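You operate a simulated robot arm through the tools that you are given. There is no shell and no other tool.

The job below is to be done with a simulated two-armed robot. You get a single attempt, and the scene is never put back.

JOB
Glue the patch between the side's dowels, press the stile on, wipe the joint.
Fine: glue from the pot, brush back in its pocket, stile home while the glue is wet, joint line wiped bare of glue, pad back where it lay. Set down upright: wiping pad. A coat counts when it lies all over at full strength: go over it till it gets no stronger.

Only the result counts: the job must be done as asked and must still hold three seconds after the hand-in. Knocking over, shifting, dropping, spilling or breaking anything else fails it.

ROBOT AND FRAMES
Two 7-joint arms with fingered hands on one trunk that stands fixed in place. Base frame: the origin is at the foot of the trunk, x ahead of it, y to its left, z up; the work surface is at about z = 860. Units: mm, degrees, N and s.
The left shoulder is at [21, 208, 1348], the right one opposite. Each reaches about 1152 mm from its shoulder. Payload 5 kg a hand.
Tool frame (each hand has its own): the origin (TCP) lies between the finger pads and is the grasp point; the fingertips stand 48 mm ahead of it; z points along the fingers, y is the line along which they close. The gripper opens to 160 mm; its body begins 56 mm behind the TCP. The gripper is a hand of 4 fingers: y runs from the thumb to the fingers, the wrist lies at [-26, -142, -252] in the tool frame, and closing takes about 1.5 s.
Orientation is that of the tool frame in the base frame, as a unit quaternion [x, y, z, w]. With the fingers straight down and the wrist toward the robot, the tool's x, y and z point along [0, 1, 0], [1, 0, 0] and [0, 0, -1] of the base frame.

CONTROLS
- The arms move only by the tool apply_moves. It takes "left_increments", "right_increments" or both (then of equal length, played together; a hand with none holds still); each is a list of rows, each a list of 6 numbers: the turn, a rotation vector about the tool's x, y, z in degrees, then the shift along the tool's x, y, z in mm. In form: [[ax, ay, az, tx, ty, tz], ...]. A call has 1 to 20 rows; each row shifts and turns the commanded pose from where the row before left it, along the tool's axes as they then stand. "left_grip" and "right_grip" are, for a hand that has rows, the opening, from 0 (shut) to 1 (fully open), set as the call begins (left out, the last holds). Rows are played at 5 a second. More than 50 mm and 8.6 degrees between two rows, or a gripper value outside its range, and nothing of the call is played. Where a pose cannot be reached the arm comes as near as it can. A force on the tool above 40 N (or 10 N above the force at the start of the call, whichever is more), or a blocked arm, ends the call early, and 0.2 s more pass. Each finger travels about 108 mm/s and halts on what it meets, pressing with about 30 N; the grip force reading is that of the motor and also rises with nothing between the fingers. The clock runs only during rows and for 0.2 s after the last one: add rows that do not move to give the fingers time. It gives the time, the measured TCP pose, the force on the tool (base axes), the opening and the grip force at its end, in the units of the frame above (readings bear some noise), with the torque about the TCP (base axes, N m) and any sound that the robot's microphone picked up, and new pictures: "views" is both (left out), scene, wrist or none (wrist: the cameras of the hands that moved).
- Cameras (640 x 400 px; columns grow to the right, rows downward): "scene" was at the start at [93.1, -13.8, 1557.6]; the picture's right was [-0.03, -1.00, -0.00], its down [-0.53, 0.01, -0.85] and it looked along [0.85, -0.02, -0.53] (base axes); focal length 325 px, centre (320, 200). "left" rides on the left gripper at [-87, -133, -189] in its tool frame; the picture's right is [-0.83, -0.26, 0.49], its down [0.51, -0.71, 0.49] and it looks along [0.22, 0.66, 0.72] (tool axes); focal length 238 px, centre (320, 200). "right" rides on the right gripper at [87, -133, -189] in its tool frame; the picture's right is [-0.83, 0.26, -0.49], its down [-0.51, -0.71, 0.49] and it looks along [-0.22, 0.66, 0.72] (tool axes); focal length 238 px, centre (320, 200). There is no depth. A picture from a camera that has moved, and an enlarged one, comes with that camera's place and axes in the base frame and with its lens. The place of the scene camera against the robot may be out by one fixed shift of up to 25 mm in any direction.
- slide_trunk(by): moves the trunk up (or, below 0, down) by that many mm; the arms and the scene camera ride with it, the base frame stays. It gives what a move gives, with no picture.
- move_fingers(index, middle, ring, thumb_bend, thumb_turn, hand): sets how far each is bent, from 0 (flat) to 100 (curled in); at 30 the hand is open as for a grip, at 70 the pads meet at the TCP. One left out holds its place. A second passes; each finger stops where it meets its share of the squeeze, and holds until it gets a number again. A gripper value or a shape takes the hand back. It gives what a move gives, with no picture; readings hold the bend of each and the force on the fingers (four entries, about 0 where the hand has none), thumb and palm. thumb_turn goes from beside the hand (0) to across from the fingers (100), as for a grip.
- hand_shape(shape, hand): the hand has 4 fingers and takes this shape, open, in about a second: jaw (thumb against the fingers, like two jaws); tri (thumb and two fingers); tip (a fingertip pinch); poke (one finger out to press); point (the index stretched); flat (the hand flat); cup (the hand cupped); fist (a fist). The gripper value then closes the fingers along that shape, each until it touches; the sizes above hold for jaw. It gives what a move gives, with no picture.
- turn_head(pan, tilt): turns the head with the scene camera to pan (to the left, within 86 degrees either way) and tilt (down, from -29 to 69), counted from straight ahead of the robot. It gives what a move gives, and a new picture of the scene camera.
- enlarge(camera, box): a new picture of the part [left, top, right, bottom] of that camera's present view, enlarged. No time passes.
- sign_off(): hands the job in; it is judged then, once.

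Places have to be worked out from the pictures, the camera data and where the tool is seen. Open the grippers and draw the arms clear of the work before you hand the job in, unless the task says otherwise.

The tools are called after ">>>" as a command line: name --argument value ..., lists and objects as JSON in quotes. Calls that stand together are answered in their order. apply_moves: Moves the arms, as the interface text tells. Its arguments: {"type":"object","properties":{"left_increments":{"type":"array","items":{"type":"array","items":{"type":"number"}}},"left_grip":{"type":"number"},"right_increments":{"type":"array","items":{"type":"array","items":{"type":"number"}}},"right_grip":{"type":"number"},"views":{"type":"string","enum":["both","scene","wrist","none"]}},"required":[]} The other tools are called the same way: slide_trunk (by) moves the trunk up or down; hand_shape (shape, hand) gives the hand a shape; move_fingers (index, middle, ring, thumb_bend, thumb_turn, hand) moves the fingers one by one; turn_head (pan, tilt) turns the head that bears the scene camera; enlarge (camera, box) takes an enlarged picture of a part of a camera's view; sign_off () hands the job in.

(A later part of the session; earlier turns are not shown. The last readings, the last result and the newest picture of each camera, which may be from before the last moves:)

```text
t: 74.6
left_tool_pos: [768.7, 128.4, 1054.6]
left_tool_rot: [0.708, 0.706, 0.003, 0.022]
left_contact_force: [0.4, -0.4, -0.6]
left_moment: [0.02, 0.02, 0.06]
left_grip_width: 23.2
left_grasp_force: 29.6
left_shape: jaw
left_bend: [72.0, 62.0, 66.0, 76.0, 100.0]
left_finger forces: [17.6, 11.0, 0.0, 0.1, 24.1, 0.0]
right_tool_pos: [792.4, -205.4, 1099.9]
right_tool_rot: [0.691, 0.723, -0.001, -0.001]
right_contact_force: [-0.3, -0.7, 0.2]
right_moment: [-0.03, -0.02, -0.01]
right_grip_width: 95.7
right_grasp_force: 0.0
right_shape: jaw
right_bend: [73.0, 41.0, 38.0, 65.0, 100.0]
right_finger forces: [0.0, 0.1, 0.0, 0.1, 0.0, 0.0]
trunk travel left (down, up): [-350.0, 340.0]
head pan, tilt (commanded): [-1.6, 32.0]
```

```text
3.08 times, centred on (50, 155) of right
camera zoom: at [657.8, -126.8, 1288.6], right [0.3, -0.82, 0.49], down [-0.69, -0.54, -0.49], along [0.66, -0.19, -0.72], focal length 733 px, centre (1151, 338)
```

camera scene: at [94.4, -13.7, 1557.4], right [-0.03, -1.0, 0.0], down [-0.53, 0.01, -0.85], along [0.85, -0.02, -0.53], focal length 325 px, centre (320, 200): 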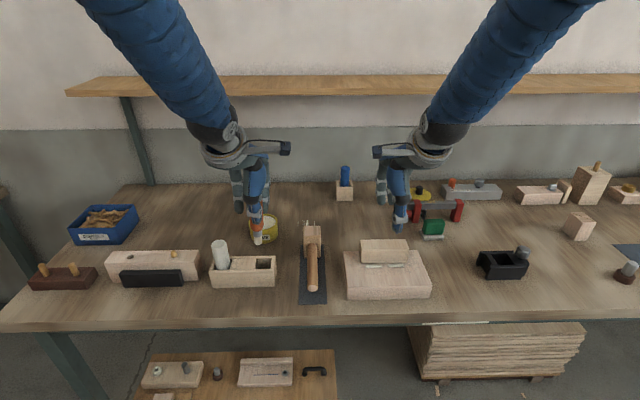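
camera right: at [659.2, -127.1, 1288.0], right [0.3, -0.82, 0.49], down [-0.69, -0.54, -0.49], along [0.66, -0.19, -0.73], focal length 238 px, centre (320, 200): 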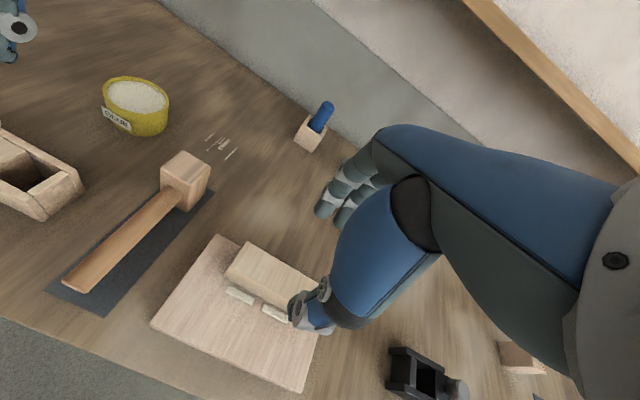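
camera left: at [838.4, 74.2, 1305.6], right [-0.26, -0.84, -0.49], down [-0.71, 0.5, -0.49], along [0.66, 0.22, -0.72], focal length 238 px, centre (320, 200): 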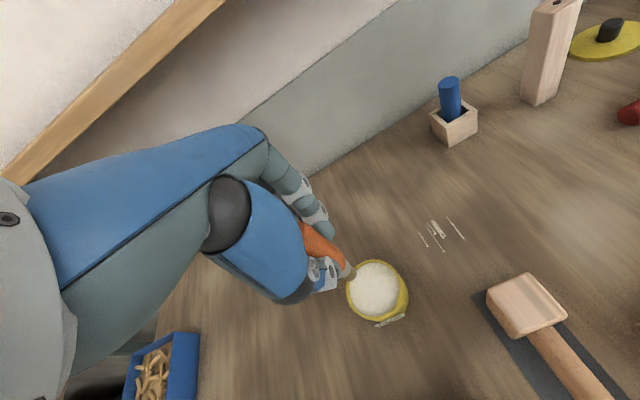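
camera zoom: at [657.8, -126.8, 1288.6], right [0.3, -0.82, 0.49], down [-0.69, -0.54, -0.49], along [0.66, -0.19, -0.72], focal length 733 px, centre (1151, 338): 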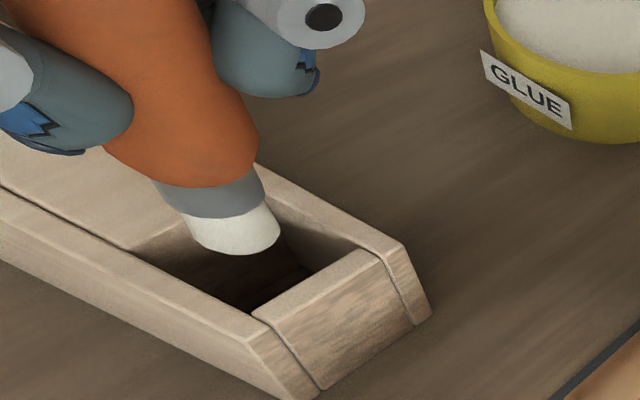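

The tip needs about +3 mm in x and y to be centred over the pocket. I correct and lower most of the way.

>>> apply_moves --left_increments '[[0, 0, 0, 3, 3, 0], [0, 0, 0, 0, 0, 20], [0, 0, 0, 0, 0, 20], [0, 0, 0, 0, 0, 15], [0, 0, 0, 0, 0, 8], [0, 0, 0, 0, 0, 0]]' --views "none"

>>> enlarge --camera "scene" --box '[225, 225, 285, 285]'

>>> enlarge --camera "left" --box '[280, 200, 400, 320]'

>>> enlarge --camera "right" --box '[0, 90, 100, 220]'

```text
t: 75.9
left_tool_pos: [777.9, 131.1, 998.9]
left_tool_rot: [0.706, 0.708, 0.006, 0.026]
left_contact_force: [-13.9, 1.1, 30.1]
left_moment: [-0.02, 0.74, -0.03]
left_grip_width: 24.3
left_grasp_force: 30.3
left_shape: jaw
left_bend: [73.0, 63.0, 66.0, 76.0, 100.0]
left_finger forces: [16.8, 11.1, 0.0, 0.0, 36.3, 0.0]
right_tool_pos: [790.9, -205.4, 1100.9]
right_tool_rot: [0.691, 0.723, -0.001, -0.001]
right_contact_force: [0.7, 0.7, -1.6]
right_moment: [-0.01, 0.11, 0.02]
right_grip_width: 95.5
right_grasp_force: 0.0
right_shape: jaw
right_bend: [73.0, 41.0, 38.0, 65.0, 100.0]
right_finger forces: [0.1, 0.0, 0.0, 0.1, 0.0, 0.0]
trunk travel left (down, up): [-350.0, 340.0]
head pan, tilt (commanded): [-1.6, 32.0]
stopped in row 6 (left hand): the force on the tool passed its limit at 43 N (the readings are from after the stop); the commanded pose is now the measured one
```

```text
6.67 times, centred on (255, 255) of scene
camera zoom: at [91.1, -13.8, 1557.9], right [-0.03, -1.0, 0.0], down [-0.53, 0.01, -0.85], along [0.85, -0.02, -0.53], focal length 2166 px, centre (753, -167)
```

zoom: 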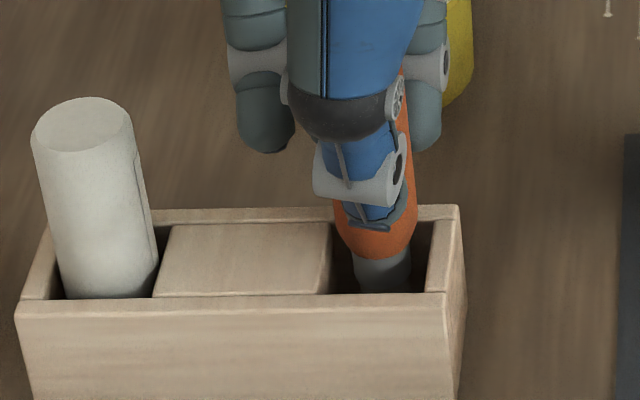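

```text
3.33 times, centred on (340, 260) of left
camera zoom: at [635.0, 49.1, 1184.0], right [-0.23, -0.85, -0.47], down [-0.69, 0.49, -0.54], along [0.69, 0.2, -0.7], focal length 794 px, centre (253, 0)
```

zoom: 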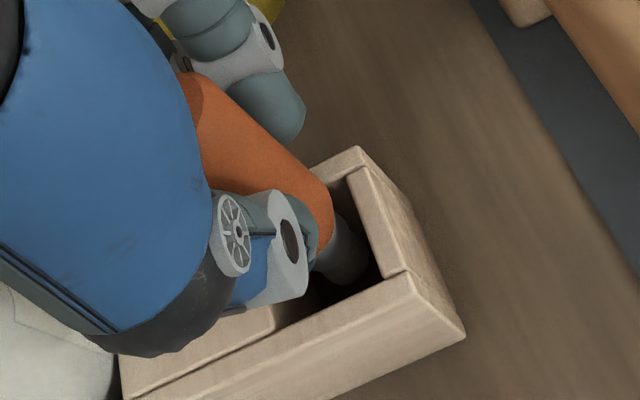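

```text
3.08 times, centred on (50, 155) of right
camera zoom: at [656.3, -127.0, 1289.4], right [0.3, -0.82, 0.49], down [-0.69, -0.54, -0.49], along [0.66, -0.19, -0.72], focal length 733 px, centre (1151, 338)
```

zoom: 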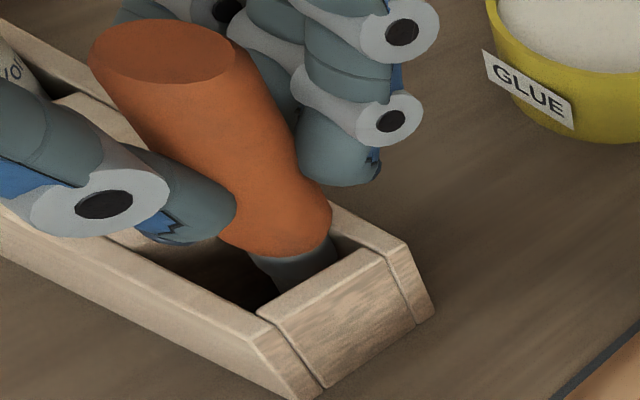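

The handle's lower edge landed on the pocket's back wall: with the tilted hand, lowering along the tool axis drifted +x. The rack didn't move. I back up 14 mm along true vertical and shift −10.8 mm in x.

>>> apply_moves --left_increments '[[0, 0, 0, -0.2, 0.3, -7], [0, 0, 0, -0.2, 0.3, -7], [0, 0, 0, 0, -5.4, -0.25], [0, 0, 0, 0, -5.4, -0.25], [0, 0, 0, 0, 0, 0]]' --views "none"

>>> enlarge --camera "scene" --box '[225, 225, 285, 285]'

>>> enlarge --camera "left" --box '[280, 200, 400, 320]'

>>> enlarge --camera "right" --box '[0, 90, 100, 220]'

```text
t: 77.1
left_tool_pos: [765.6, 131.6, 1007.7]
left_tool_rot: [0.707, 0.707, 0.004, 0.025]
left_contact_force: [0.2, -0.6, -0.8]
left_moment: [-0.04, 0.01, 0.0]
left_grip_width: 22.9
left_grasp_force: 30.1
left_shape: jaw
left_bend: [72.0, 62.0, 66.0, 75.0, 100.0]
left_finger forces: [18.6, 11.7, 0.0, 0.0, 24.9, 0.1]
right_tool_pos: [793.3, -206.0, 1100.1]
right_tool_rot: [0.691, 0.722, -0.001, -0.001]
right_contact_force: [-0.5, -0.6, -0.7]
right_moment: [0.01, -0.03, -0.04]
right_grip_width: 95.7
right_grasp_force: 0.1
right_shape: jaw
right_bend: [73.0, 41.0, 38.0, 65.0, 100.0]
right_finger forces: [0.0, 0.0, 0.0, 0.0, 0.0, 0.0]
trunk travel left (down, up): [-350.0, 340.0]
head pan, tilt (commanded): [-1.6, 32.0]
```

```text
6.67 times, centred on (255, 255) of scene
camera zoom: at [93.4, -13.6, 1557.6], right [-0.03, -1.0, 0.0], down [-0.53, 0.01, -0.85], along [0.85, -0.02, -0.53], focal length 2166 px, centre (753, -167)
```

zoom: 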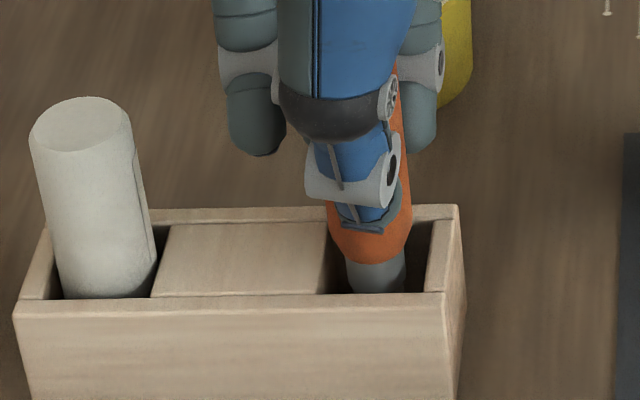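

```text
3.33 times, centred on (340, 260) of left
camera zoom: at [624.7, 49.3, 1193.1], right [-0.24, -0.85, -0.47], down [-0.69, 0.49, -0.53], along [0.69, 0.2, -0.7], focal length 794 px, centre (253, 0)
```

zoom: 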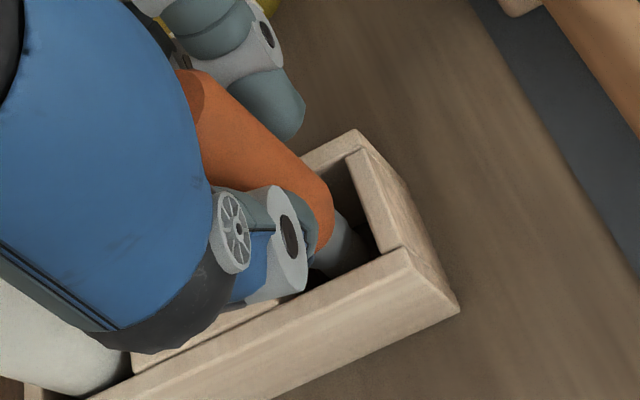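

```text
3.08 times, centred on (50, 155) of right
camera zoom: at [658.3, -126.9, 1288.4], right [0.3, -0.82, 0.49], down [-0.69, -0.54, -0.49], along [0.66, -0.19, -0.72], focal length 733 px, centre (1151, 338)
```

zoom: 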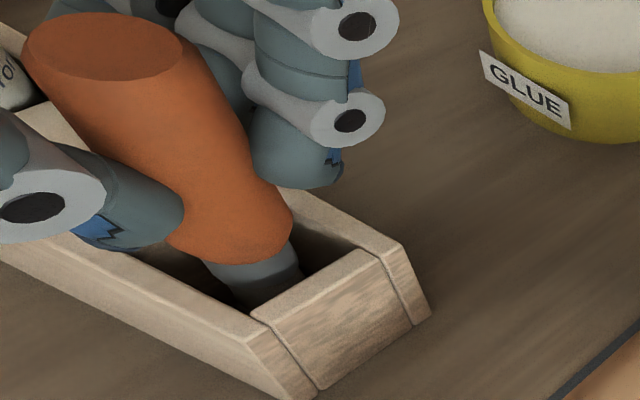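

Now the handle hangs over the pocket opening, needing about y −2 and x +0.5. I correct and lower along true vertical.

>>> apply_moves --left_increments '[[0, 0, 0, -2, 0.5, 0], [0, 0, 0, 0.25, -0.35, 8], [0, 0, 0, 0.2, -0.3, 6], [0, 0, 0, 0.15, -0.2, 4], [0, 0, 0, 0, 0, 0]]' --views "none"

>>> enlarge --camera "scene" --box '[225, 225, 285, 285]'

>>> enlarge --camera "right" --box '[0, 90, 100, 220]'

```text
t: 78.3
left_tool_pos: [767.0, 128.8, 989.5]
left_tool_rot: [0.707, 0.707, 0.005, 0.025]
left_contact_force: [-0.8, -0.2, -0.4]
left_moment: [0.0, -0.02, -0.04]
left_grip_width: 23.0
left_grasp_force: 30.2
left_shape: jaw
left_bend: [72.0, 62.0, 66.0, 75.0, 100.0]
left_finger forces: [18.5, 11.7, 0.0, 0.1, 24.8, 0.1]
right_tool_pos: [793.6, -206.4, 1099.9]
right_tool_rot: [0.691, 0.723, 0.0, -0.001]
right_contact_force: [0.4, -0.9, 0.1]
right_moment: [0.0, -0.04, 0.02]
right_grip_width: 95.8
right_grasp_force: 0.2
right_shape: jaw
right_bend: [73.0, 41.0, 38.0, 65.0, 100.0]
right_finger forces: [0.0, 0.1, 0.0, 0.0, 0.1, 0.1]
trunk travel left (down, up): [-350.0, 340.0]
head pan, tilt (commanded): [-1.6, 32.0]
```

```text
6.67 times, centred on (255, 255) of scene
camera zoom: at [93.2, -13.7, 1557.6], right [-0.03, -1.0, 0.0], down [-0.53, 0.01, -0.85], along [0.85, -0.02, -0.53], focal length 2166 px, centre (753, -167)
```

zoom: 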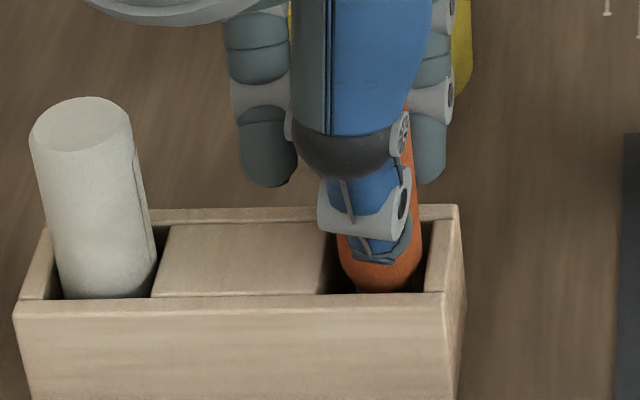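

```text
3.08 times, centred on (50, 155) of right
camera zoom: at [658.1, -127.0, 1288.6], right [0.3, -0.82, 0.49], down [-0.69, -0.54, -0.49], along [0.66, -0.19, -0.72], focal length 733 px, centre (1151, 338)
```

zoom: 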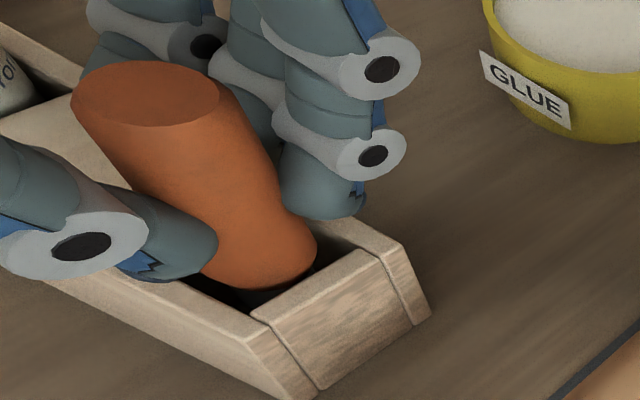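

The handle has entered the pocket with no contact force. I lower the last few millimetres.

>>> apply_moves --left_increments '[[0, 0, 0, 0.1, -0.1, 2.5], [0, 0, 0, 0.1, -0.1, 2], [0, 0, 0, 0, 0, 0]]' --views "none"

```text
t: 79.1
left_tool_pos: [767.2, 131.2, 985.5]
left_tool_rot: [0.707, 0.707, 0.004, 0.026]
left_contact_force: [-0.1, -0.5, -0.2]
left_moment: [0.01, 0.02, 0.02]
left_grip_width: 23.3
left_grasp_force: 30.4
left_shape: jaw
left_bend: [72.0, 62.0, 66.0, 75.0, 100.0]
left_finger forces: [18.5, 11.7, 0.0, 0.1, 24.8, 0.1]
right_tool_pos: [794.4, -206.0, 1099.8]
right_tool_rot: [0.691, 0.723, 0.0, -0.001]
right_contact_force: [-0.5, 0.7, 0.6]
right_moment: [0.03, 0.02, 0.0]
right_grip_width: 95.8
right_grasp_force: 0.1
right_shape: jaw
right_bend: [73.0, 41.0, 38.0, 65.0, 100.0]
right_finger forces: [0.0, 0.0, 0.0, 0.0, 0.0, 0.1]
trunk travel left (down, up): [-350.0, 340.0]
head pan, tilt (commanded): [-1.6, 32.0]
```

Still no contact; I go down another 3 mm in small steps.

>>> apply_moves --left_increments '[[0, 0, 0, 0, -0.1, 1.5], [0, 0, 0, 0, -0.1, 1.5], [0, 0, 0, 0, 0, 0]]' --views "none"

```text
t: 79.9
left_tool_pos: [767.2, 129.7, 983.1]
left_tool_rot: [0.706, 0.708, 0.005, 0.026]
left_contact_force: [-1.1, 0.0, 8.4]
left_moment: [-0.04, 0.06, -0.03]
left_grip_width: 23.0
left_grasp_force: 30.2
left_shape: jaw
left_bend: [72.0, 62.0, 66.0, 76.0, 100.0]
left_finger forces: [18.7, 12.0, 0.0, 0.1, 26.5, 0.1]
right_tool_pos: [793.8, -208.2, 1100.3]
right_tool_rot: [0.691, 0.723, -0.001, 0.0]
right_contact_force: [0.0, 0.5, 0.1]
right_moment: [0.02, 0.01, -0.02]
right_grip_width: 95.5
right_grasp_force: 0.0
right_shape: jaw
right_bend: [73.0, 41.0, 38.0, 65.0, 100.0]
right_finger forces: [0.0, 0.1, 0.0, 0.0, 0.0, 0.1]
trunk travel left (down, up): [-350.0, 340.0]
head pan, tilt (commanded): [-1.6, 32.0]
```

The tip rests on the pocket floor (8 N). I relieve it by 1.2 mm and then open the left hand fully via the open jaw shape.

>>> apply_moves --left_increments '[[0, 0, 0, 0, 0, -1.2], [0, 0, 0, 0, 0, 0]]' --views "none"

>>> hand_shape --hand "left" --shape "jaw"

>>> enlarge --camera "scene" --box '[215, 205, 295, 285]'

>>> enlarge --camera "right" --box '[0, 90, 100, 220]'

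```text
t: 80.5
left_tool_pos: [766.7, 128.4, 983.8]
left_tool_rot: [0.707, 0.707, 0.004, 0.025]
left_contact_force: [0.6, -0.1, 4.0]
left_moment: [-0.03, -0.05, 0.02]
left_grip_width: 22.8
left_grasp_force: 29.8
left_shape: jaw
left_bend: [72.0, 62.0, 66.0, 76.0, 100.0]
left_finger forces: [18.6, 12.1, 0.0, 0.1, 25.2, 0.1]
right_tool_pos: [793.7, -205.7, 1099.4]
right_tool_rot: [0.691, 0.723, -0.001, -0.001]
right_contact_force: [0.1, 0.3, 1.0]
right_moment: [-0.01, -0.01, 0.01]
right_grip_width: 95.7
right_grasp_force: 0.1
right_shape: jaw
right_bend: [73.0, 41.0, 38.0, 65.0, 100.0]
right_finger forces: [0.0, 0.1, 0.0, 0.0, 0.1, 0.0]
trunk travel left (down, up): [-350.0, 340.0]
head pan, tilt (commanded): [-1.6, 32.0]
```

```text
t: 81.4
left_tool_pos: [766.4, 129.0, 983.8]
left_tool_rot: [0.707, 0.707, 0.004, 0.025]
left_contact_force: [0.5, 0.4, 0.4]
left_moment: [0.01, -0.02, 0.0]
left_grip_width: 159.9
left_grasp_force: 0.1
left_shape: jaw
left_bend: [30.0, 30.0, 30.0, 30.0, 98.0]
left_finger forces: [0.1, 0.1, 0.0, 0.0, 0.0, 0.0]
right_tool_pos: [794.8, -206.1, 1098.9]
right_tool_rot: [0.69, 0.724, 0.0, 0.0]
right_contact_force: [-0.1, 0.2, 0.8]
right_moment: [-0.01, 0.01, -0.02]
right_grip_width: 95.5
right_grasp_force: 0.0
right_shape: jaw
right_bend: [73.0, 41.0, 38.0, 65.0, 100.0]
right_finger forces: [0.1, 0.1, 0.0, 0.0, 0.0, 0.1]
trunk travel left (down, up): [-350.0, 340.0]
head pan, tilt (commanded): [-1.6, 32.0]
```

```text
5.00 times, centred on (255, 245) of scene
camera zoom: at [93.6, -13.6, 1557.5], right [-0.03, -1.0, 0.0], down [-0.53, 0.01, -0.85], along [0.85, -0.02, -0.53], focal length 1624 px, centre (645, -25)
```

zoom: 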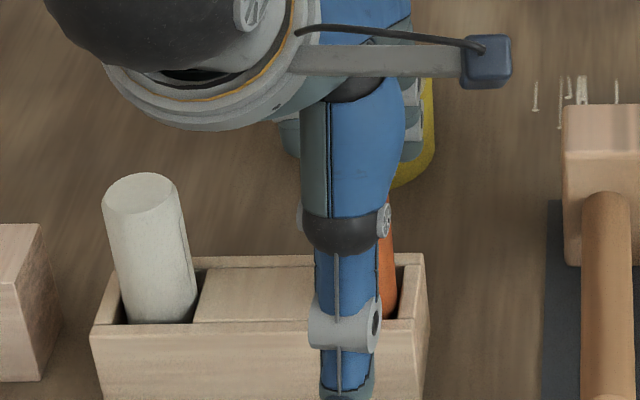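

```text
3.08 times, centred on (50, 155) of right
camera zoom: at [658.5, -126.9, 1288.4], right [0.3, -0.82, 0.49], down [-0.69, -0.54, -0.49], along [0.66, -0.19, -0.72], focal length 733 px, centre (1151, 338)
```

zoom: 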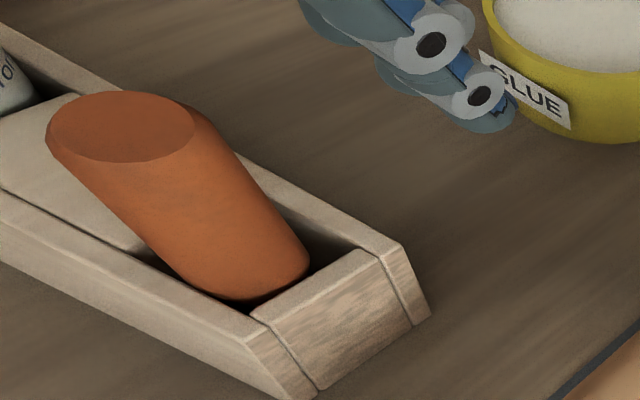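

The brush stands in its pocket and the hand is clear of it. I lift the left hand straight up and draw it back.

>>> apply_moves --left_increments '[[0, 0, 0, -0.6, 0.9, -20], [0, 0, 0, -1.1, 1.8, -40], [0, 0, 0, -1.1, 1.8, -40], [0, 0, 0, -1.1, 1.8, -40], [1.9, 1.6, 0, 0, 0, -40], [0, 0, 0, 10, -20, -40], [0, 0, 0, 10, -30, -35], [0, 0, 0, 10, -30, -30], [0, 0, 0, 0, 0, 0]]' --views "both"

>>> enlarge --camera "scene" --box '[200, 205, 300, 295]'

>>> enlarge --camera "scene" --box '[400, 200, 470, 250]'

```text
t: 83.4
left_tool_pos: [685.3, 161.3, 1265.9]
left_tool_rot: [0.707, 0.707, 0.003, 0.003]
left_contact_force: [1.2, -0.3, -0.6]
left_moment: [0.02, 0.09, 0.0]
left_grip_width: 159.5
left_grasp_force: 0.0
left_shape: jaw
left_bend: [30.0, 30.0, 30.0, 30.0, 98.0]
left_finger forces: [0.1, 0.0, 0.1, 0.0, 0.0, 0.1]
right_tool_pos: [795.1, -206.4, 1098.5]
right_tool_rot: [0.691, 0.723, 0.0, -0.001]
right_contact_force: [1.3, 0.1, -0.2]
right_moment: [0.03, 0.08, 0.06]
right_grip_width: 95.7
right_grasp_force: 0.0
right_shape: jaw
right_bend: [73.0, 41.0, 38.0, 65.0, 100.0]
right_finger forces: [0.0, 0.1, 0.1, 0.0, 0.0, 0.1]
trunk travel left (down, up): [-350.0, 340.0]
head pan, tilt (commanded): [-1.6, 32.0]
camera scene: at [95.1, -14.0, 1557.4], right [-0.03, -1.0, 0.0], down [-0.53, 0.01, -0.85], along [0.85, -0.02, -0.53], focal length 325 px, centre (320, 200)
camera left: at [549.3, 73.4, 1454.6], right [-0.25, -0.83, -0.49], down [-0.71, 0.51, -0.5], along [0.66, 0.22, -0.72], focal length 238 px, centre (320, 200)
```

scene: 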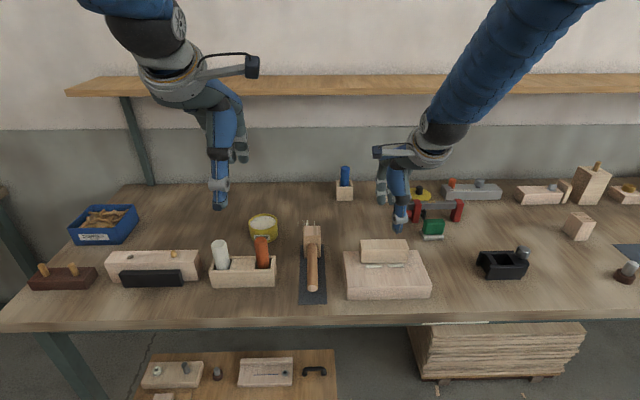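
left: 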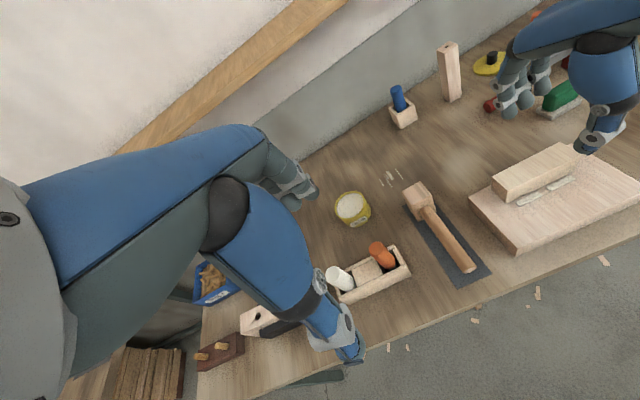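

```text
4.44 times, centred on (250, 250) of scene
camera zoom: at [95.1, -14.0, 1557.4], right [-0.03, -1.0, 0.0], down [-0.53, 0.01, -0.85], along [0.85, -0.02, -0.53], focal length 1444 px, centre (631, -22)
```

zoom: 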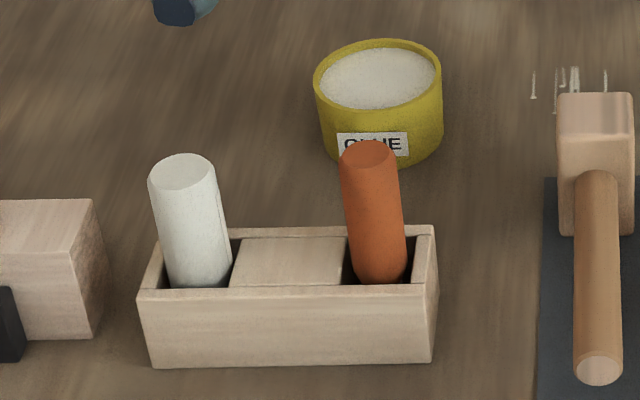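

```text
8.00 times, centred on (435, 225) of scene
camera zoom: at [95.1, -14.0, 1557.4], right [-0.03, -1.0, 0.0], down [-0.53, 0.01, -0.85], along [0.85, -0.02, -0.53], focal length 2599 px, centre (-600, 0)
```

zoom: 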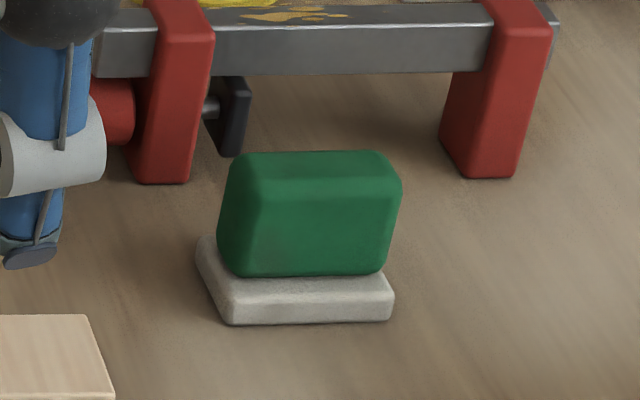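

The brush is back in its pocket upright. Now for the pad (base about x 930–970, y −369…−437; green handle about x 945–967). I reset the right hand to the open jaw, then move above the pad with the opening reduced, because the clamp stands close behind it.

>>> hand_shape --hand "right" --shape "jaw"

>>> apply_moves --right_increments '[[0, 0, 0, -32.0, 25.6, 0], [0, 0, 0, -32.0, 25.6, 0], [0, 0, 0, -32.0, 25.6, 0], [0, 0, 0, -32.0, 25.6, 10], [0, 0, 0, -32.0, 25.6, 15], [0, 0, 0, -32.0, 25.6, 15], [0, 0, 0, 0, 0, 0], [0, 0, 0, 0, 0, 0]]' --right_grip 0.45 --views "both"

>>> enlarge --camera "scene" --box '[390, 170, 470, 250]'

>>> enlarge --camera "right" --box '[140, 130, 400, 390]'

```text
t: 84.3
left_tool_pos: [682.8, 161.1, 1267.3]
left_tool_rot: [0.706, 0.708, 0.003, 0.003]
left_contact_force: [-0.5, -1.0, 0.3]
left_moment: [-0.01, 0.01, 0.0]
left_grip_width: 159.8
left_grasp_force: 0.1
left_shape: jaw
left_bend: [30.0, 30.0, 30.0, 30.0, 98.0]
left_finger forces: [0.0, 0.0, 0.1, 0.1, 0.0, 0.1]
right_tool_pos: [793.9, -206.2, 1099.6]
right_tool_rot: [0.691, 0.723, 0.0, -0.001]
right_contact_force: [0.4, 0.4, 0.4]
right_moment: [-0.01, 0.03, -0.03]
right_grip_width: 159.3
right_grasp_force: 0.1
right_shape: jaw
right_bend: [30.0, 30.0, 30.0, 30.0, 98.0]
right_finger forces: [0.0, 0.0, 0.0, 0.0, 0.1, 0.1]
trunk travel left (down, up): [-350.0, 340.0]
head pan, tilt (commanded): [-1.6, 32.0]
```

```text
t: 86.1
left_tool_pos: [683.7, 161.0, 1266.1]
left_tool_rot: [0.707, 0.708, 0.003, 0.004]
left_contact_force: [-0.1, -0.5, 0.4]
left_moment: [0.05, 0.05, 0.03]
left_grip_width: 160.1
left_grasp_force: 0.0
left_shape: jaw
left_bend: [30.0, 30.0, 30.0, 30.0, 98.0]
left_finger forces: [0.0, 0.0, 0.1, 0.0, 0.0, 0.1]
right_tool_pos: [957.5, -392.4, 1059.0]
right_tool_rot: [0.691, 0.723, -0.002, -0.002]
right_contact_force: [0.6, -0.9, -0.9]
right_moment: [0.03, 0.0, 0.02]
right_grip_width: 72.4
right_grasp_force: 0.1
right_shape: jaw
right_bend: [74.0, 47.0, 44.0, 71.0, 100.0]
right_finger forces: [0.1, 0.0, 0.1, 0.0, 0.0, 0.0]
trunk travel left (down, up): [-350.0, 340.0]
head pan, tilt (commanded): [-1.6, 32.0]
camera scene: at [93.8, -14.3, 1557.5], right [-0.03, -1.0, 0.0], down [-0.53, 0.02, -0.85], along [0.85, -0.02, -0.53], focal length 325 px, centre (320, 200)
camera right: at [820.7, -312.9, 1248.2], right [0.3, -0.82, 0.49], down [-0.69, -0.54, -0.49], along [0.66, -0.19, -0.72], focal length 238 px, centre (320, 200)
```

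scene: 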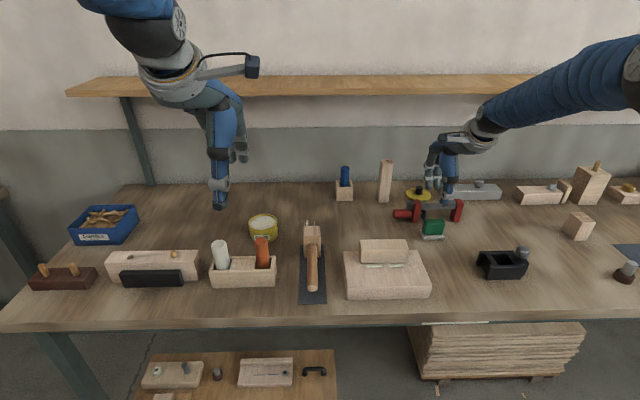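
right: 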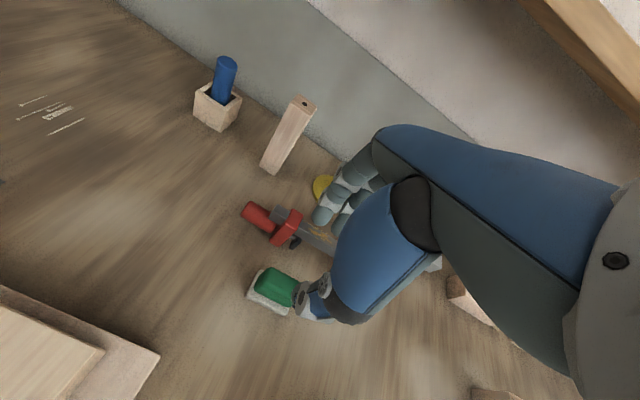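

```text
5.00 times, centred on (430, 210) of scene
camera zoom: at [93.8, -14.3, 1557.5], right [-0.03, -1.0, 0.0], down [-0.53, 0.02, -0.85], along [0.85, -0.02, -0.53], focal length 1624 px, centre (-230, 150)
```

zoom: 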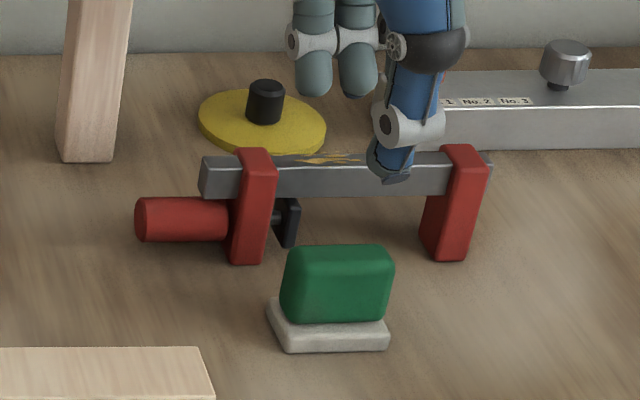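

```text
1.54 times, centred on (270, 260) of right
camera zoom: at [820.7, -312.9, 1248.2], right [0.3, -0.82, 0.49], down [-0.69, -0.54, -0.49], along [0.66, -0.19, -0.72], focal length 367 px, centre (397, 108)
```

zoom: 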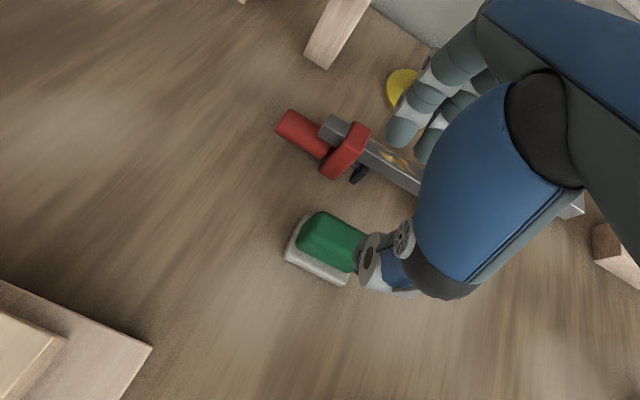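

The index finger curls ahead of the others in this shape, so I will set the fingers one by one for the approach. First, a close look at the pad from the wrist camera.

>>> enlarge --camera "right" --box '[230, 250, 320, 330]'

>>> enlarge --camera "left" --box '[520, 60, 640, 200]'

>>> enlarge --camera "scene" --box '[412, 205, 462, 245]'

```text
5.00 times, centred on (275, 290) of right
camera zoom: at [820.7, -312.9, 1248.2], right [0.3, -0.82, 0.49], down [-0.69, -0.54, -0.49], along [0.66, -0.19, -0.72], focal length 1192 px, centre (545, -250)
```

zoom: 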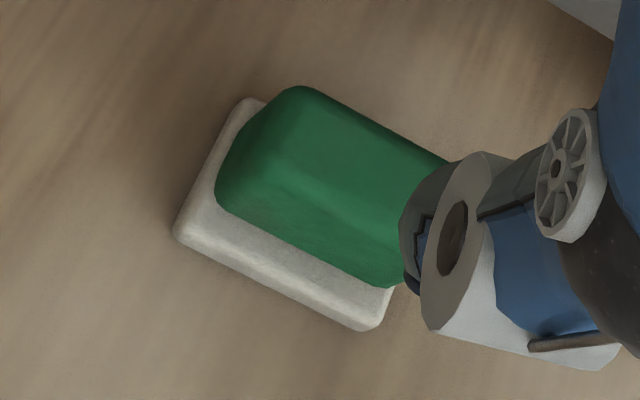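

```text
2.86 times, centred on (580, 130) of left
camera zoom: at [548.4, 73.0, 1455.2], right [-0.25, -0.84, -0.49], down [-0.71, 0.51, -0.5], along [0.66, 0.22, -0.72], focal length 681 px, centre (-423, 400)
```

zoom: 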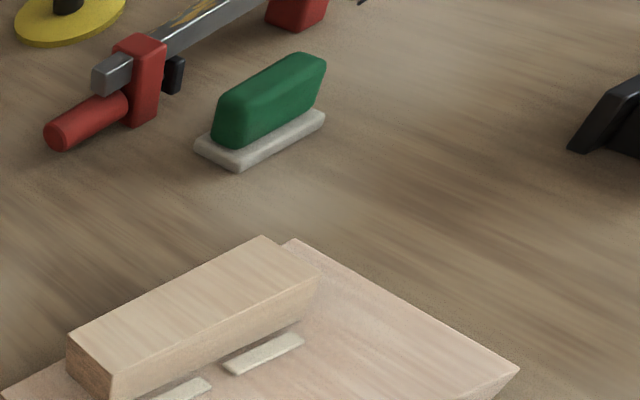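

```text
10.00 times, centred on (437, 225) of scene
camera zoom: at [93.8, -14.3, 1557.5], right [-0.03, -1.0, 0.0], down [-0.53, 0.02, -0.85], along [0.85, -0.02, -0.53], focal length 3249 px, centre (-850, -50)
```

zoom: 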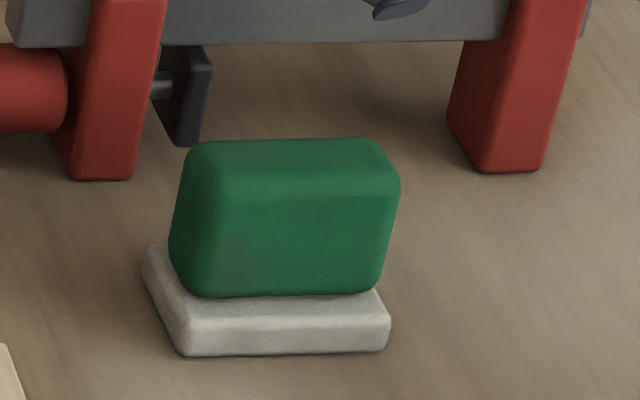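

The pad's base is about x 927–971, y −368…−438 and the green handle about x 939–962. I set the fingers individually (52/52/52, thumb 62) for a narrow even opening, then descend partway over the handle with TCP at (950.5, −391).

>>> move_fingers --hand "right" --index 52 --middle 52 --ring 52 --thumb_bend 62 --thumb_turn 100

>>> apply_moves --right_increments '[[0, 0, 0, 0.25, -5.6, 0], [0, 0, 0, 0, 0, 30], [0, 0, 0, 0, 0, 30], [0, 0, 0, 0, 0, 25], [0, 0, 0, 0, 0, 0]]' --views "both"

>>> enlarge --camera "scene" --box '[400, 180, 470, 250]'

>>> enlarge --camera "left" --box '[520, 40, 640, 140]'

>>> enlarge --camera "right" --box '[200, 150, 400, 350]'

```text
t: 87.1
left_tool_pos: [683.4, 161.2, 1266.4]
left_tool_rot: [0.707, 0.707, 0.002, 0.004]
left_contact_force: [0.5, 0.0, -0.6]
left_moment: [0.03, 0.0, 0.01]
left_grip_width: 159.9
left_grasp_force: 0.1
left_shape: jaw
left_bend: [30.0, 30.0, 30.0, 30.0, 98.0]
left_finger forces: [0.0, 0.1, 0.1, 0.0, 0.0, 0.1]
right_tool_pos: [956.2, -391.2, 1060.5]
right_tool_rot: [0.691, 0.723, 0.0, -0.001]
right_contact_force: [0.4, -0.3, 0.2]
right_moment: [-0.02, 0.04, 0.0]
right_grip_width: 62.8
right_grasp_force: 0.1
right_shape: fingers
right_bend: [52.0, 52.0, 52.0, 62.0, 100.0]
right_finger forces: [0.0, 0.1, 0.0, 0.0, 0.0, 0.1]
trunk travel left (down, up): [-350.0, 340.0]
head pan, tilt (commanded): [-1.6, 32.0]
```

```text
t: 88.3
left_tool_pos: [681.9, 161.7, 1267.6]
left_tool_rot: [0.707, 0.708, 0.003, 0.005]
left_contact_force: [-0.4, 0.7, -0.5]
left_moment: [-0.01, -0.04, 0.0]
left_grip_width: 159.8
left_grasp_force: 0.1
left_shape: jaw
left_bend: [30.0, 30.0, 30.0, 30.0, 98.0]
left_finger forces: [0.0, 0.1, 0.0, 0.0, 0.1, 0.1]
right_tool_pos: [951.8, -390.5, 973.0]
right_tool_rot: [0.691, 0.722, -0.001, -0.001]
right_contact_force: [-0.3, 0.0, 0.8]
right_moment: [0.02, -0.07, 0.0]
right_grip_width: 63.0
right_grasp_force: 0.2
right_shape: fingers
right_bend: [52.0, 52.0, 52.0, 62.0, 100.0]
right_finger forces: [0.0, 0.1, 0.1, 0.0, 0.0, 0.0]
trunk travel left (down, up): [-350.0, 340.0]
head pan, tilt (commanded): [-1.6, 32.0]
camera scene: at [92.8, -13.5, 1557.6], right [-0.03, -1.0, 0.0], down [-0.53, 0.01, -0.85], along [0.85, -0.02, -0.53], focal length 325 px, centre (320, 200)
camera right: at [814.5, -311.8, 1162.8], right [0.3, -0.82, 0.49], down [-0.69, -0.54, -0.49], along [0.66, -0.19, -0.72], focal length 238 px, centre (320, 200)
```

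scene: 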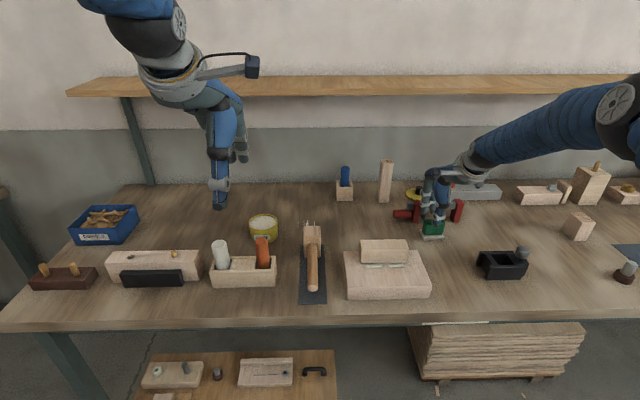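
right: 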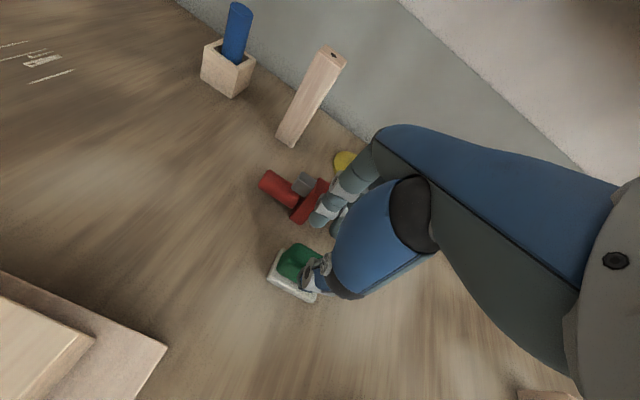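

```text
5.71 times, centred on (435, 215) of scene
camera zoom: at [92.8, -13.5, 1557.6], right [-0.03, -1.0, 0.0], down [-0.53, 0.01, -0.85], along [0.85, -0.02, -0.53], focal length 1856 px, centre (-337, 114)
```

zoom: 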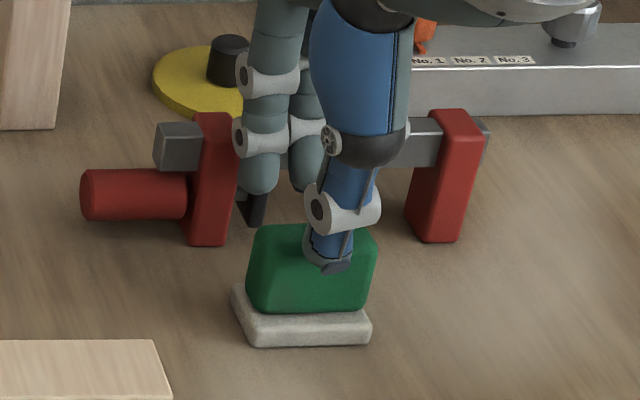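

```text
4.00 times, centred on (580, 90) of left
camera zoom: at [547.5, 73.8, 1455.6], right [-0.25, -0.84, -0.49], down [-0.71, 0.5, -0.5], along [0.66, 0.22, -0.72], focal length 953 px, centre (-720, 640)
```

zoom: 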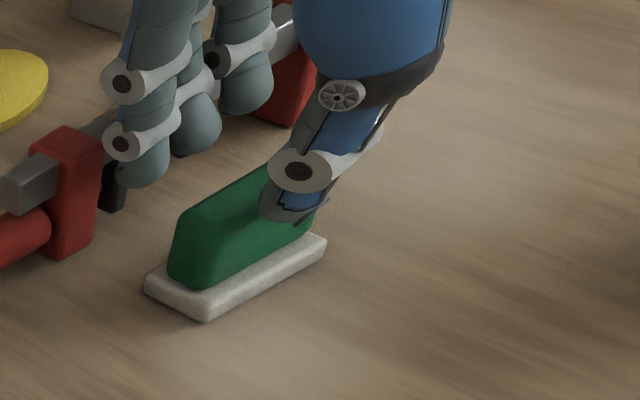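

```text
2.00 times, centred on (300, 250) of right
camera zoom: at [814.5, -311.8, 1162.8], right [0.3, -0.82, 0.49], down [-0.69, -0.54, -0.49], along [0.66, -0.19, -0.72], focal length 477 px, centre (360, 100)
```

zoom: 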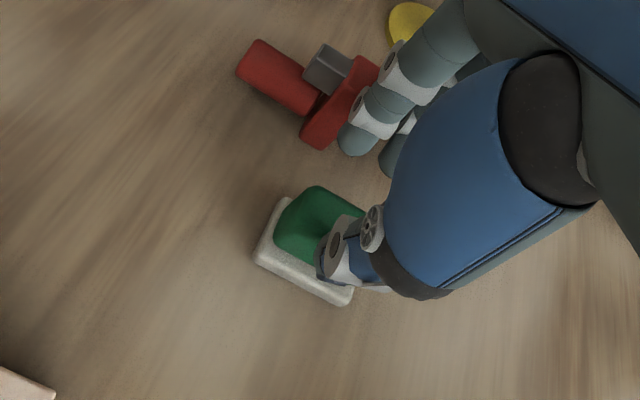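

The thumb is well in front of the handle and the fingers are behind it, about 30 mm clear of the clamp. I lower the remaining 46 mm.

>>> apply_moves --right_increments '[[0, 0, 0, 0, 0, 15], [0, 0, 0, 0, 0, 15], [0, 0, 0, 0, 0, 10], [0, 0, 0, 0, 0, 6], [0, 0, 0, 0, 0, 0]]' --views "none"

>>> enlarge --camera "scene" --box '[400, 190, 470, 250]'

>>> enlarge --camera "left" --box '[520, 40, 640, 140]'

```text
t: 89.5
left_tool_pos: [682.9, 160.8, 1267.2]
left_tool_rot: [0.706, 0.708, 0.003, 0.003]
left_contact_force: [0.5, 0.2, -0.1]
left_moment: [0.0, 0.01, -0.02]
left_grip_width: 159.6
left_grasp_force: 0.1
left_shape: jaw
left_bend: [30.0, 30.0, 30.0, 30.0, 98.0]
left_finger forces: [0.0, 0.1, 0.0, 0.1, 0.0, 0.1]
right_tool_pos: [949.9, -392.7, 929.0]
right_tool_rot: [0.691, 0.723, -0.001, 0.0]
right_contact_force: [-1.4, 0.4, -0.1]
right_moment: [0.01, -0.03, -0.02]
right_grip_width: 63.3
right_grasp_force: 0.1
right_shape: fingers
right_bend: [52.0, 52.0, 52.0, 62.0, 100.0]
right_finger forces: [0.0, 0.7, 0.0, 0.0, 0.1, 0.0]
trunk travel left (down, up): [-350.0, 340.0]
head pan, tilt (commanded): [-1.6, 32.0]
```

```text
6.67 times, centred on (435, 220) of scene
camera zoom: at [93.2, -13.7, 1557.6], right [-0.03, -1.0, 0.0], down [-0.53, 0.01, -0.85], along [0.85, -0.02, -0.53], focal length 2166 px, centre (-447, 67)
```

zoom: 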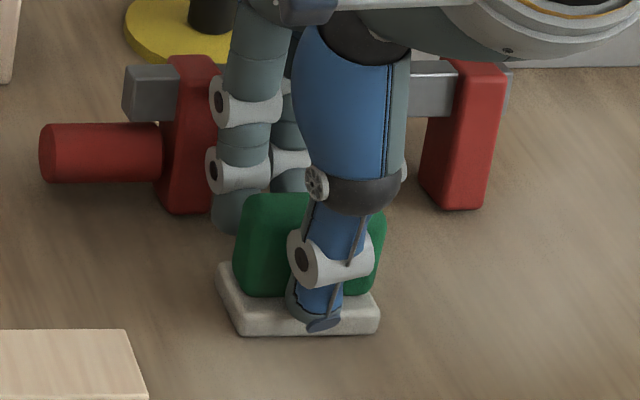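

```text
4.00 times, centred on (580, 90) of left
camera zoom: at [547.9, 73.7, 1455.4], right [-0.25, -0.84, -0.49], down [-0.71, 0.5, -0.5], along [0.66, 0.22, -0.72], focal length 953 px, centre (-720, 640)
```

zoom: 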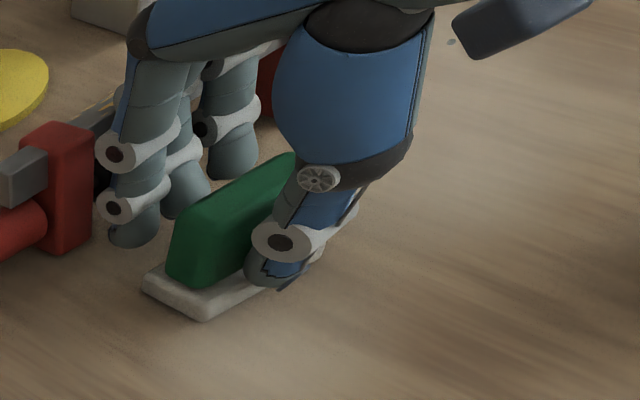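

A finger shows a faint touch (0.7 N), so I close now, which moves the fingers away from the clamp and onto the handle.

>>> move_fingers --hand "right" --index 76 --middle 76 --ring 76 --thumb_bend 82

>>> enlarge --camera "scene" --box '[400, 190, 470, 250]'

>>> enlarge --camera "left" --box '[520, 40, 640, 140]'

```text
t: 90.5
left_tool_pos: [683.6, 161.6, 1267.7]
left_tool_rot: [0.707, 0.708, 0.003, 0.004]
left_contact_force: [-0.3, -0.5, -0.8]
left_moment: [0.0, 0.0, -0.02]
left_grip_width: 159.8
left_grasp_force: 0.1
left_shape: jaw
left_bend: [30.0, 30.0, 30.0, 30.0, 98.0]
left_finger forces: [0.0, 0.0, 0.0, 0.1, 0.0, 0.0]
right_tool_pos: [949.8, -392.3, 928.6]
right_tool_rot: [0.691, 0.723, 0.0, 0.0]
right_contact_force: [-0.6, 0.2, 1.6]
right_moment: [0.08, -0.04, 0.05]
right_grip_width: 37.9
right_grasp_force: 31.4
right_shape: fingers
right_bend: [57.0, 61.0, 76.0, 70.0, 100.0]
right_finger forces: [13.4, 12.7, 5.0, 0.1, 31.2, 0.0]
trunk travel left (down, up): [-350.0, 340.0]
head pan, tilt (commanded): [-1.6, 32.0]
```

```text
6.67 times, centred on (435, 220) of scene
camera zoom: at [93.1, -13.7, 1557.6], right [-0.03, -1.0, 0.0], down [-0.53, 0.01, -0.85], along [0.85, -0.02, -0.53], focal length 2166 px, centre (-447, 67)
```

zoom: 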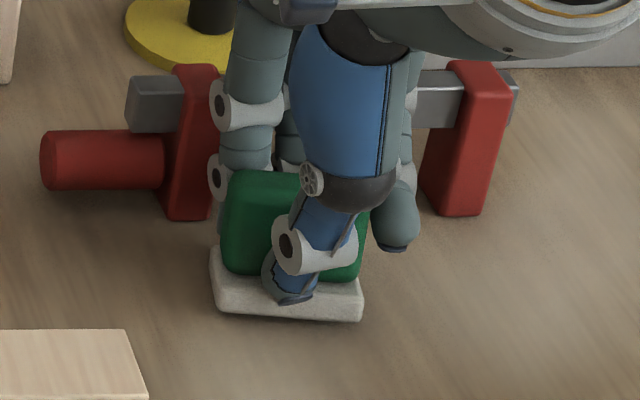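

```text
4.00 times, centred on (580, 90) of left
camera zoom: at [547.8, 73.7, 1455.4], right [-0.25, -0.84, -0.49], down [-0.71, 0.5, -0.5], along [0.66, 0.22, -0.72], focal length 953 px, centre (-720, 640)
```

zoom: 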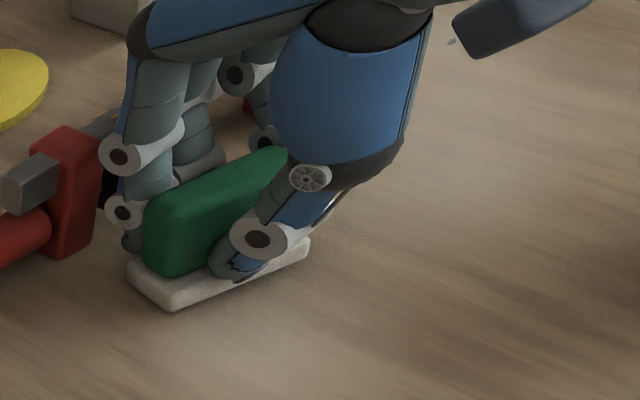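

The clamp seems to have rocked a little while the fingers closed. I take the same scene crop as before to compare its position.

>>> enlarge --camera "scene" --box '[390, 170, 470, 250]'

>>> enlarge --camera "scene" --box '[412, 205, 462, 245]'

```text
5.00 times, centred on (430, 210) of scene
camera zoom: at [93.1, -13.7, 1557.6], right [-0.03, -1.0, 0.0], down [-0.53, 0.01, -0.85], along [0.85, -0.02, -0.53], focal length 1624 px, centre (-230, 150)
```

zoom: 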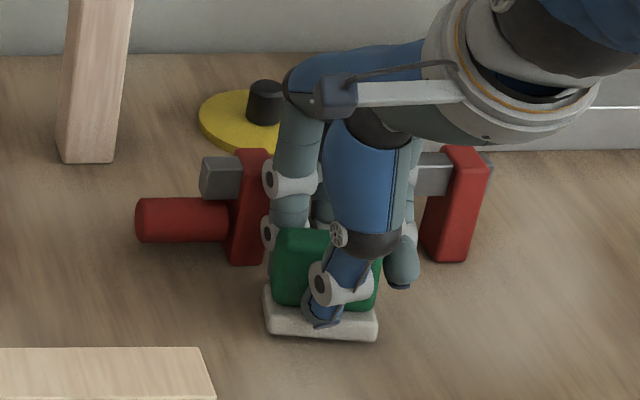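

```text
10.00 times, centred on (437, 225) of scene
camera zoom: at [93.1, -13.7, 1557.6], right [-0.03, -1.0, 0.0], down [-0.53, 0.01, -0.85], along [0.85, -0.02, -0.53], focal length 3249 px, centre (-850, -50)
```

zoom: 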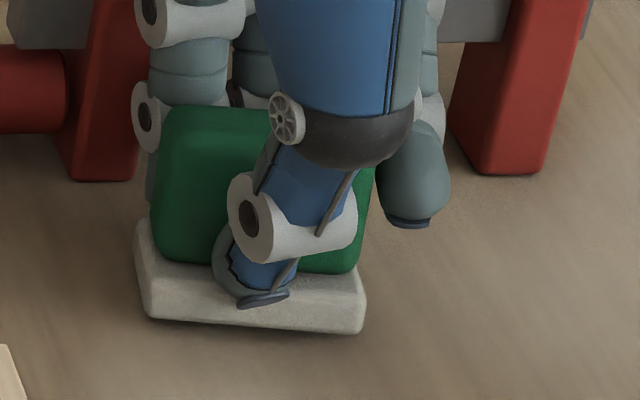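

The clamp is unmoved (the small offset is camera sway), but the pad slid about 17 mm toward the fingers and yawed about −8° as the hand closed, with the ring finger slipping round its end. I look at it from the wrist cameras before deciding.

>>> enlarge --camera "right" --box '[230, 160, 370, 300]'

>>> enlarge --camera "left" --box '[535, 55, 605, 125]'

```text
2.86 times, centred on (300, 230) of right
camera zoom: at [813.2, -312.6, 1117.4], right [0.3, -0.82, 0.49], down [-0.69, -0.54, -0.49], along [0.66, -0.19, -0.72], focal length 681 px, centre (377, 114)
```

zoom: 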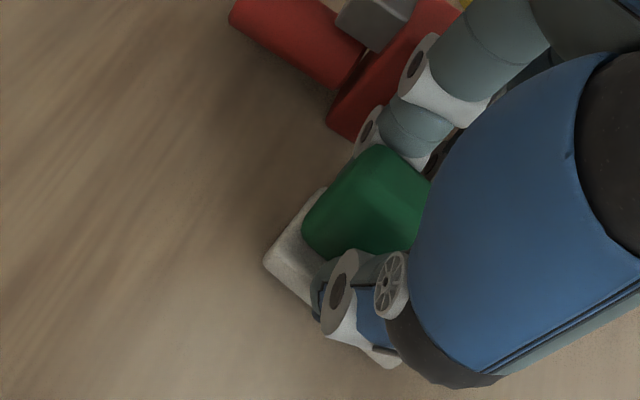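

```text
5.71 times, centred on (570, 90) of left
camera zoom: at [547.8, 73.7, 1455.4], right [-0.25, -0.84, -0.49], down [-0.71, 0.5, -0.5], along [0.66, 0.22, -0.72], focal length 1362 px, centre (-1109, 829)
```

zoom: 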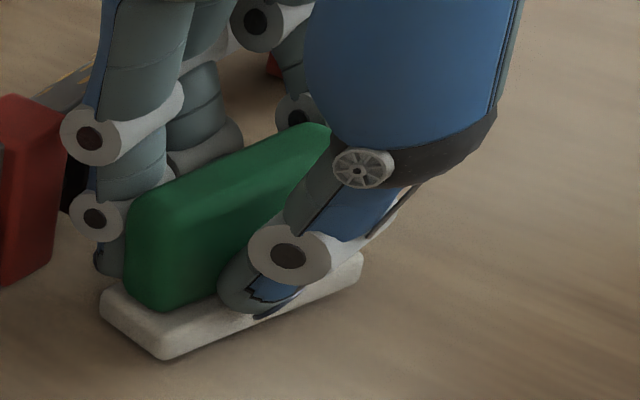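

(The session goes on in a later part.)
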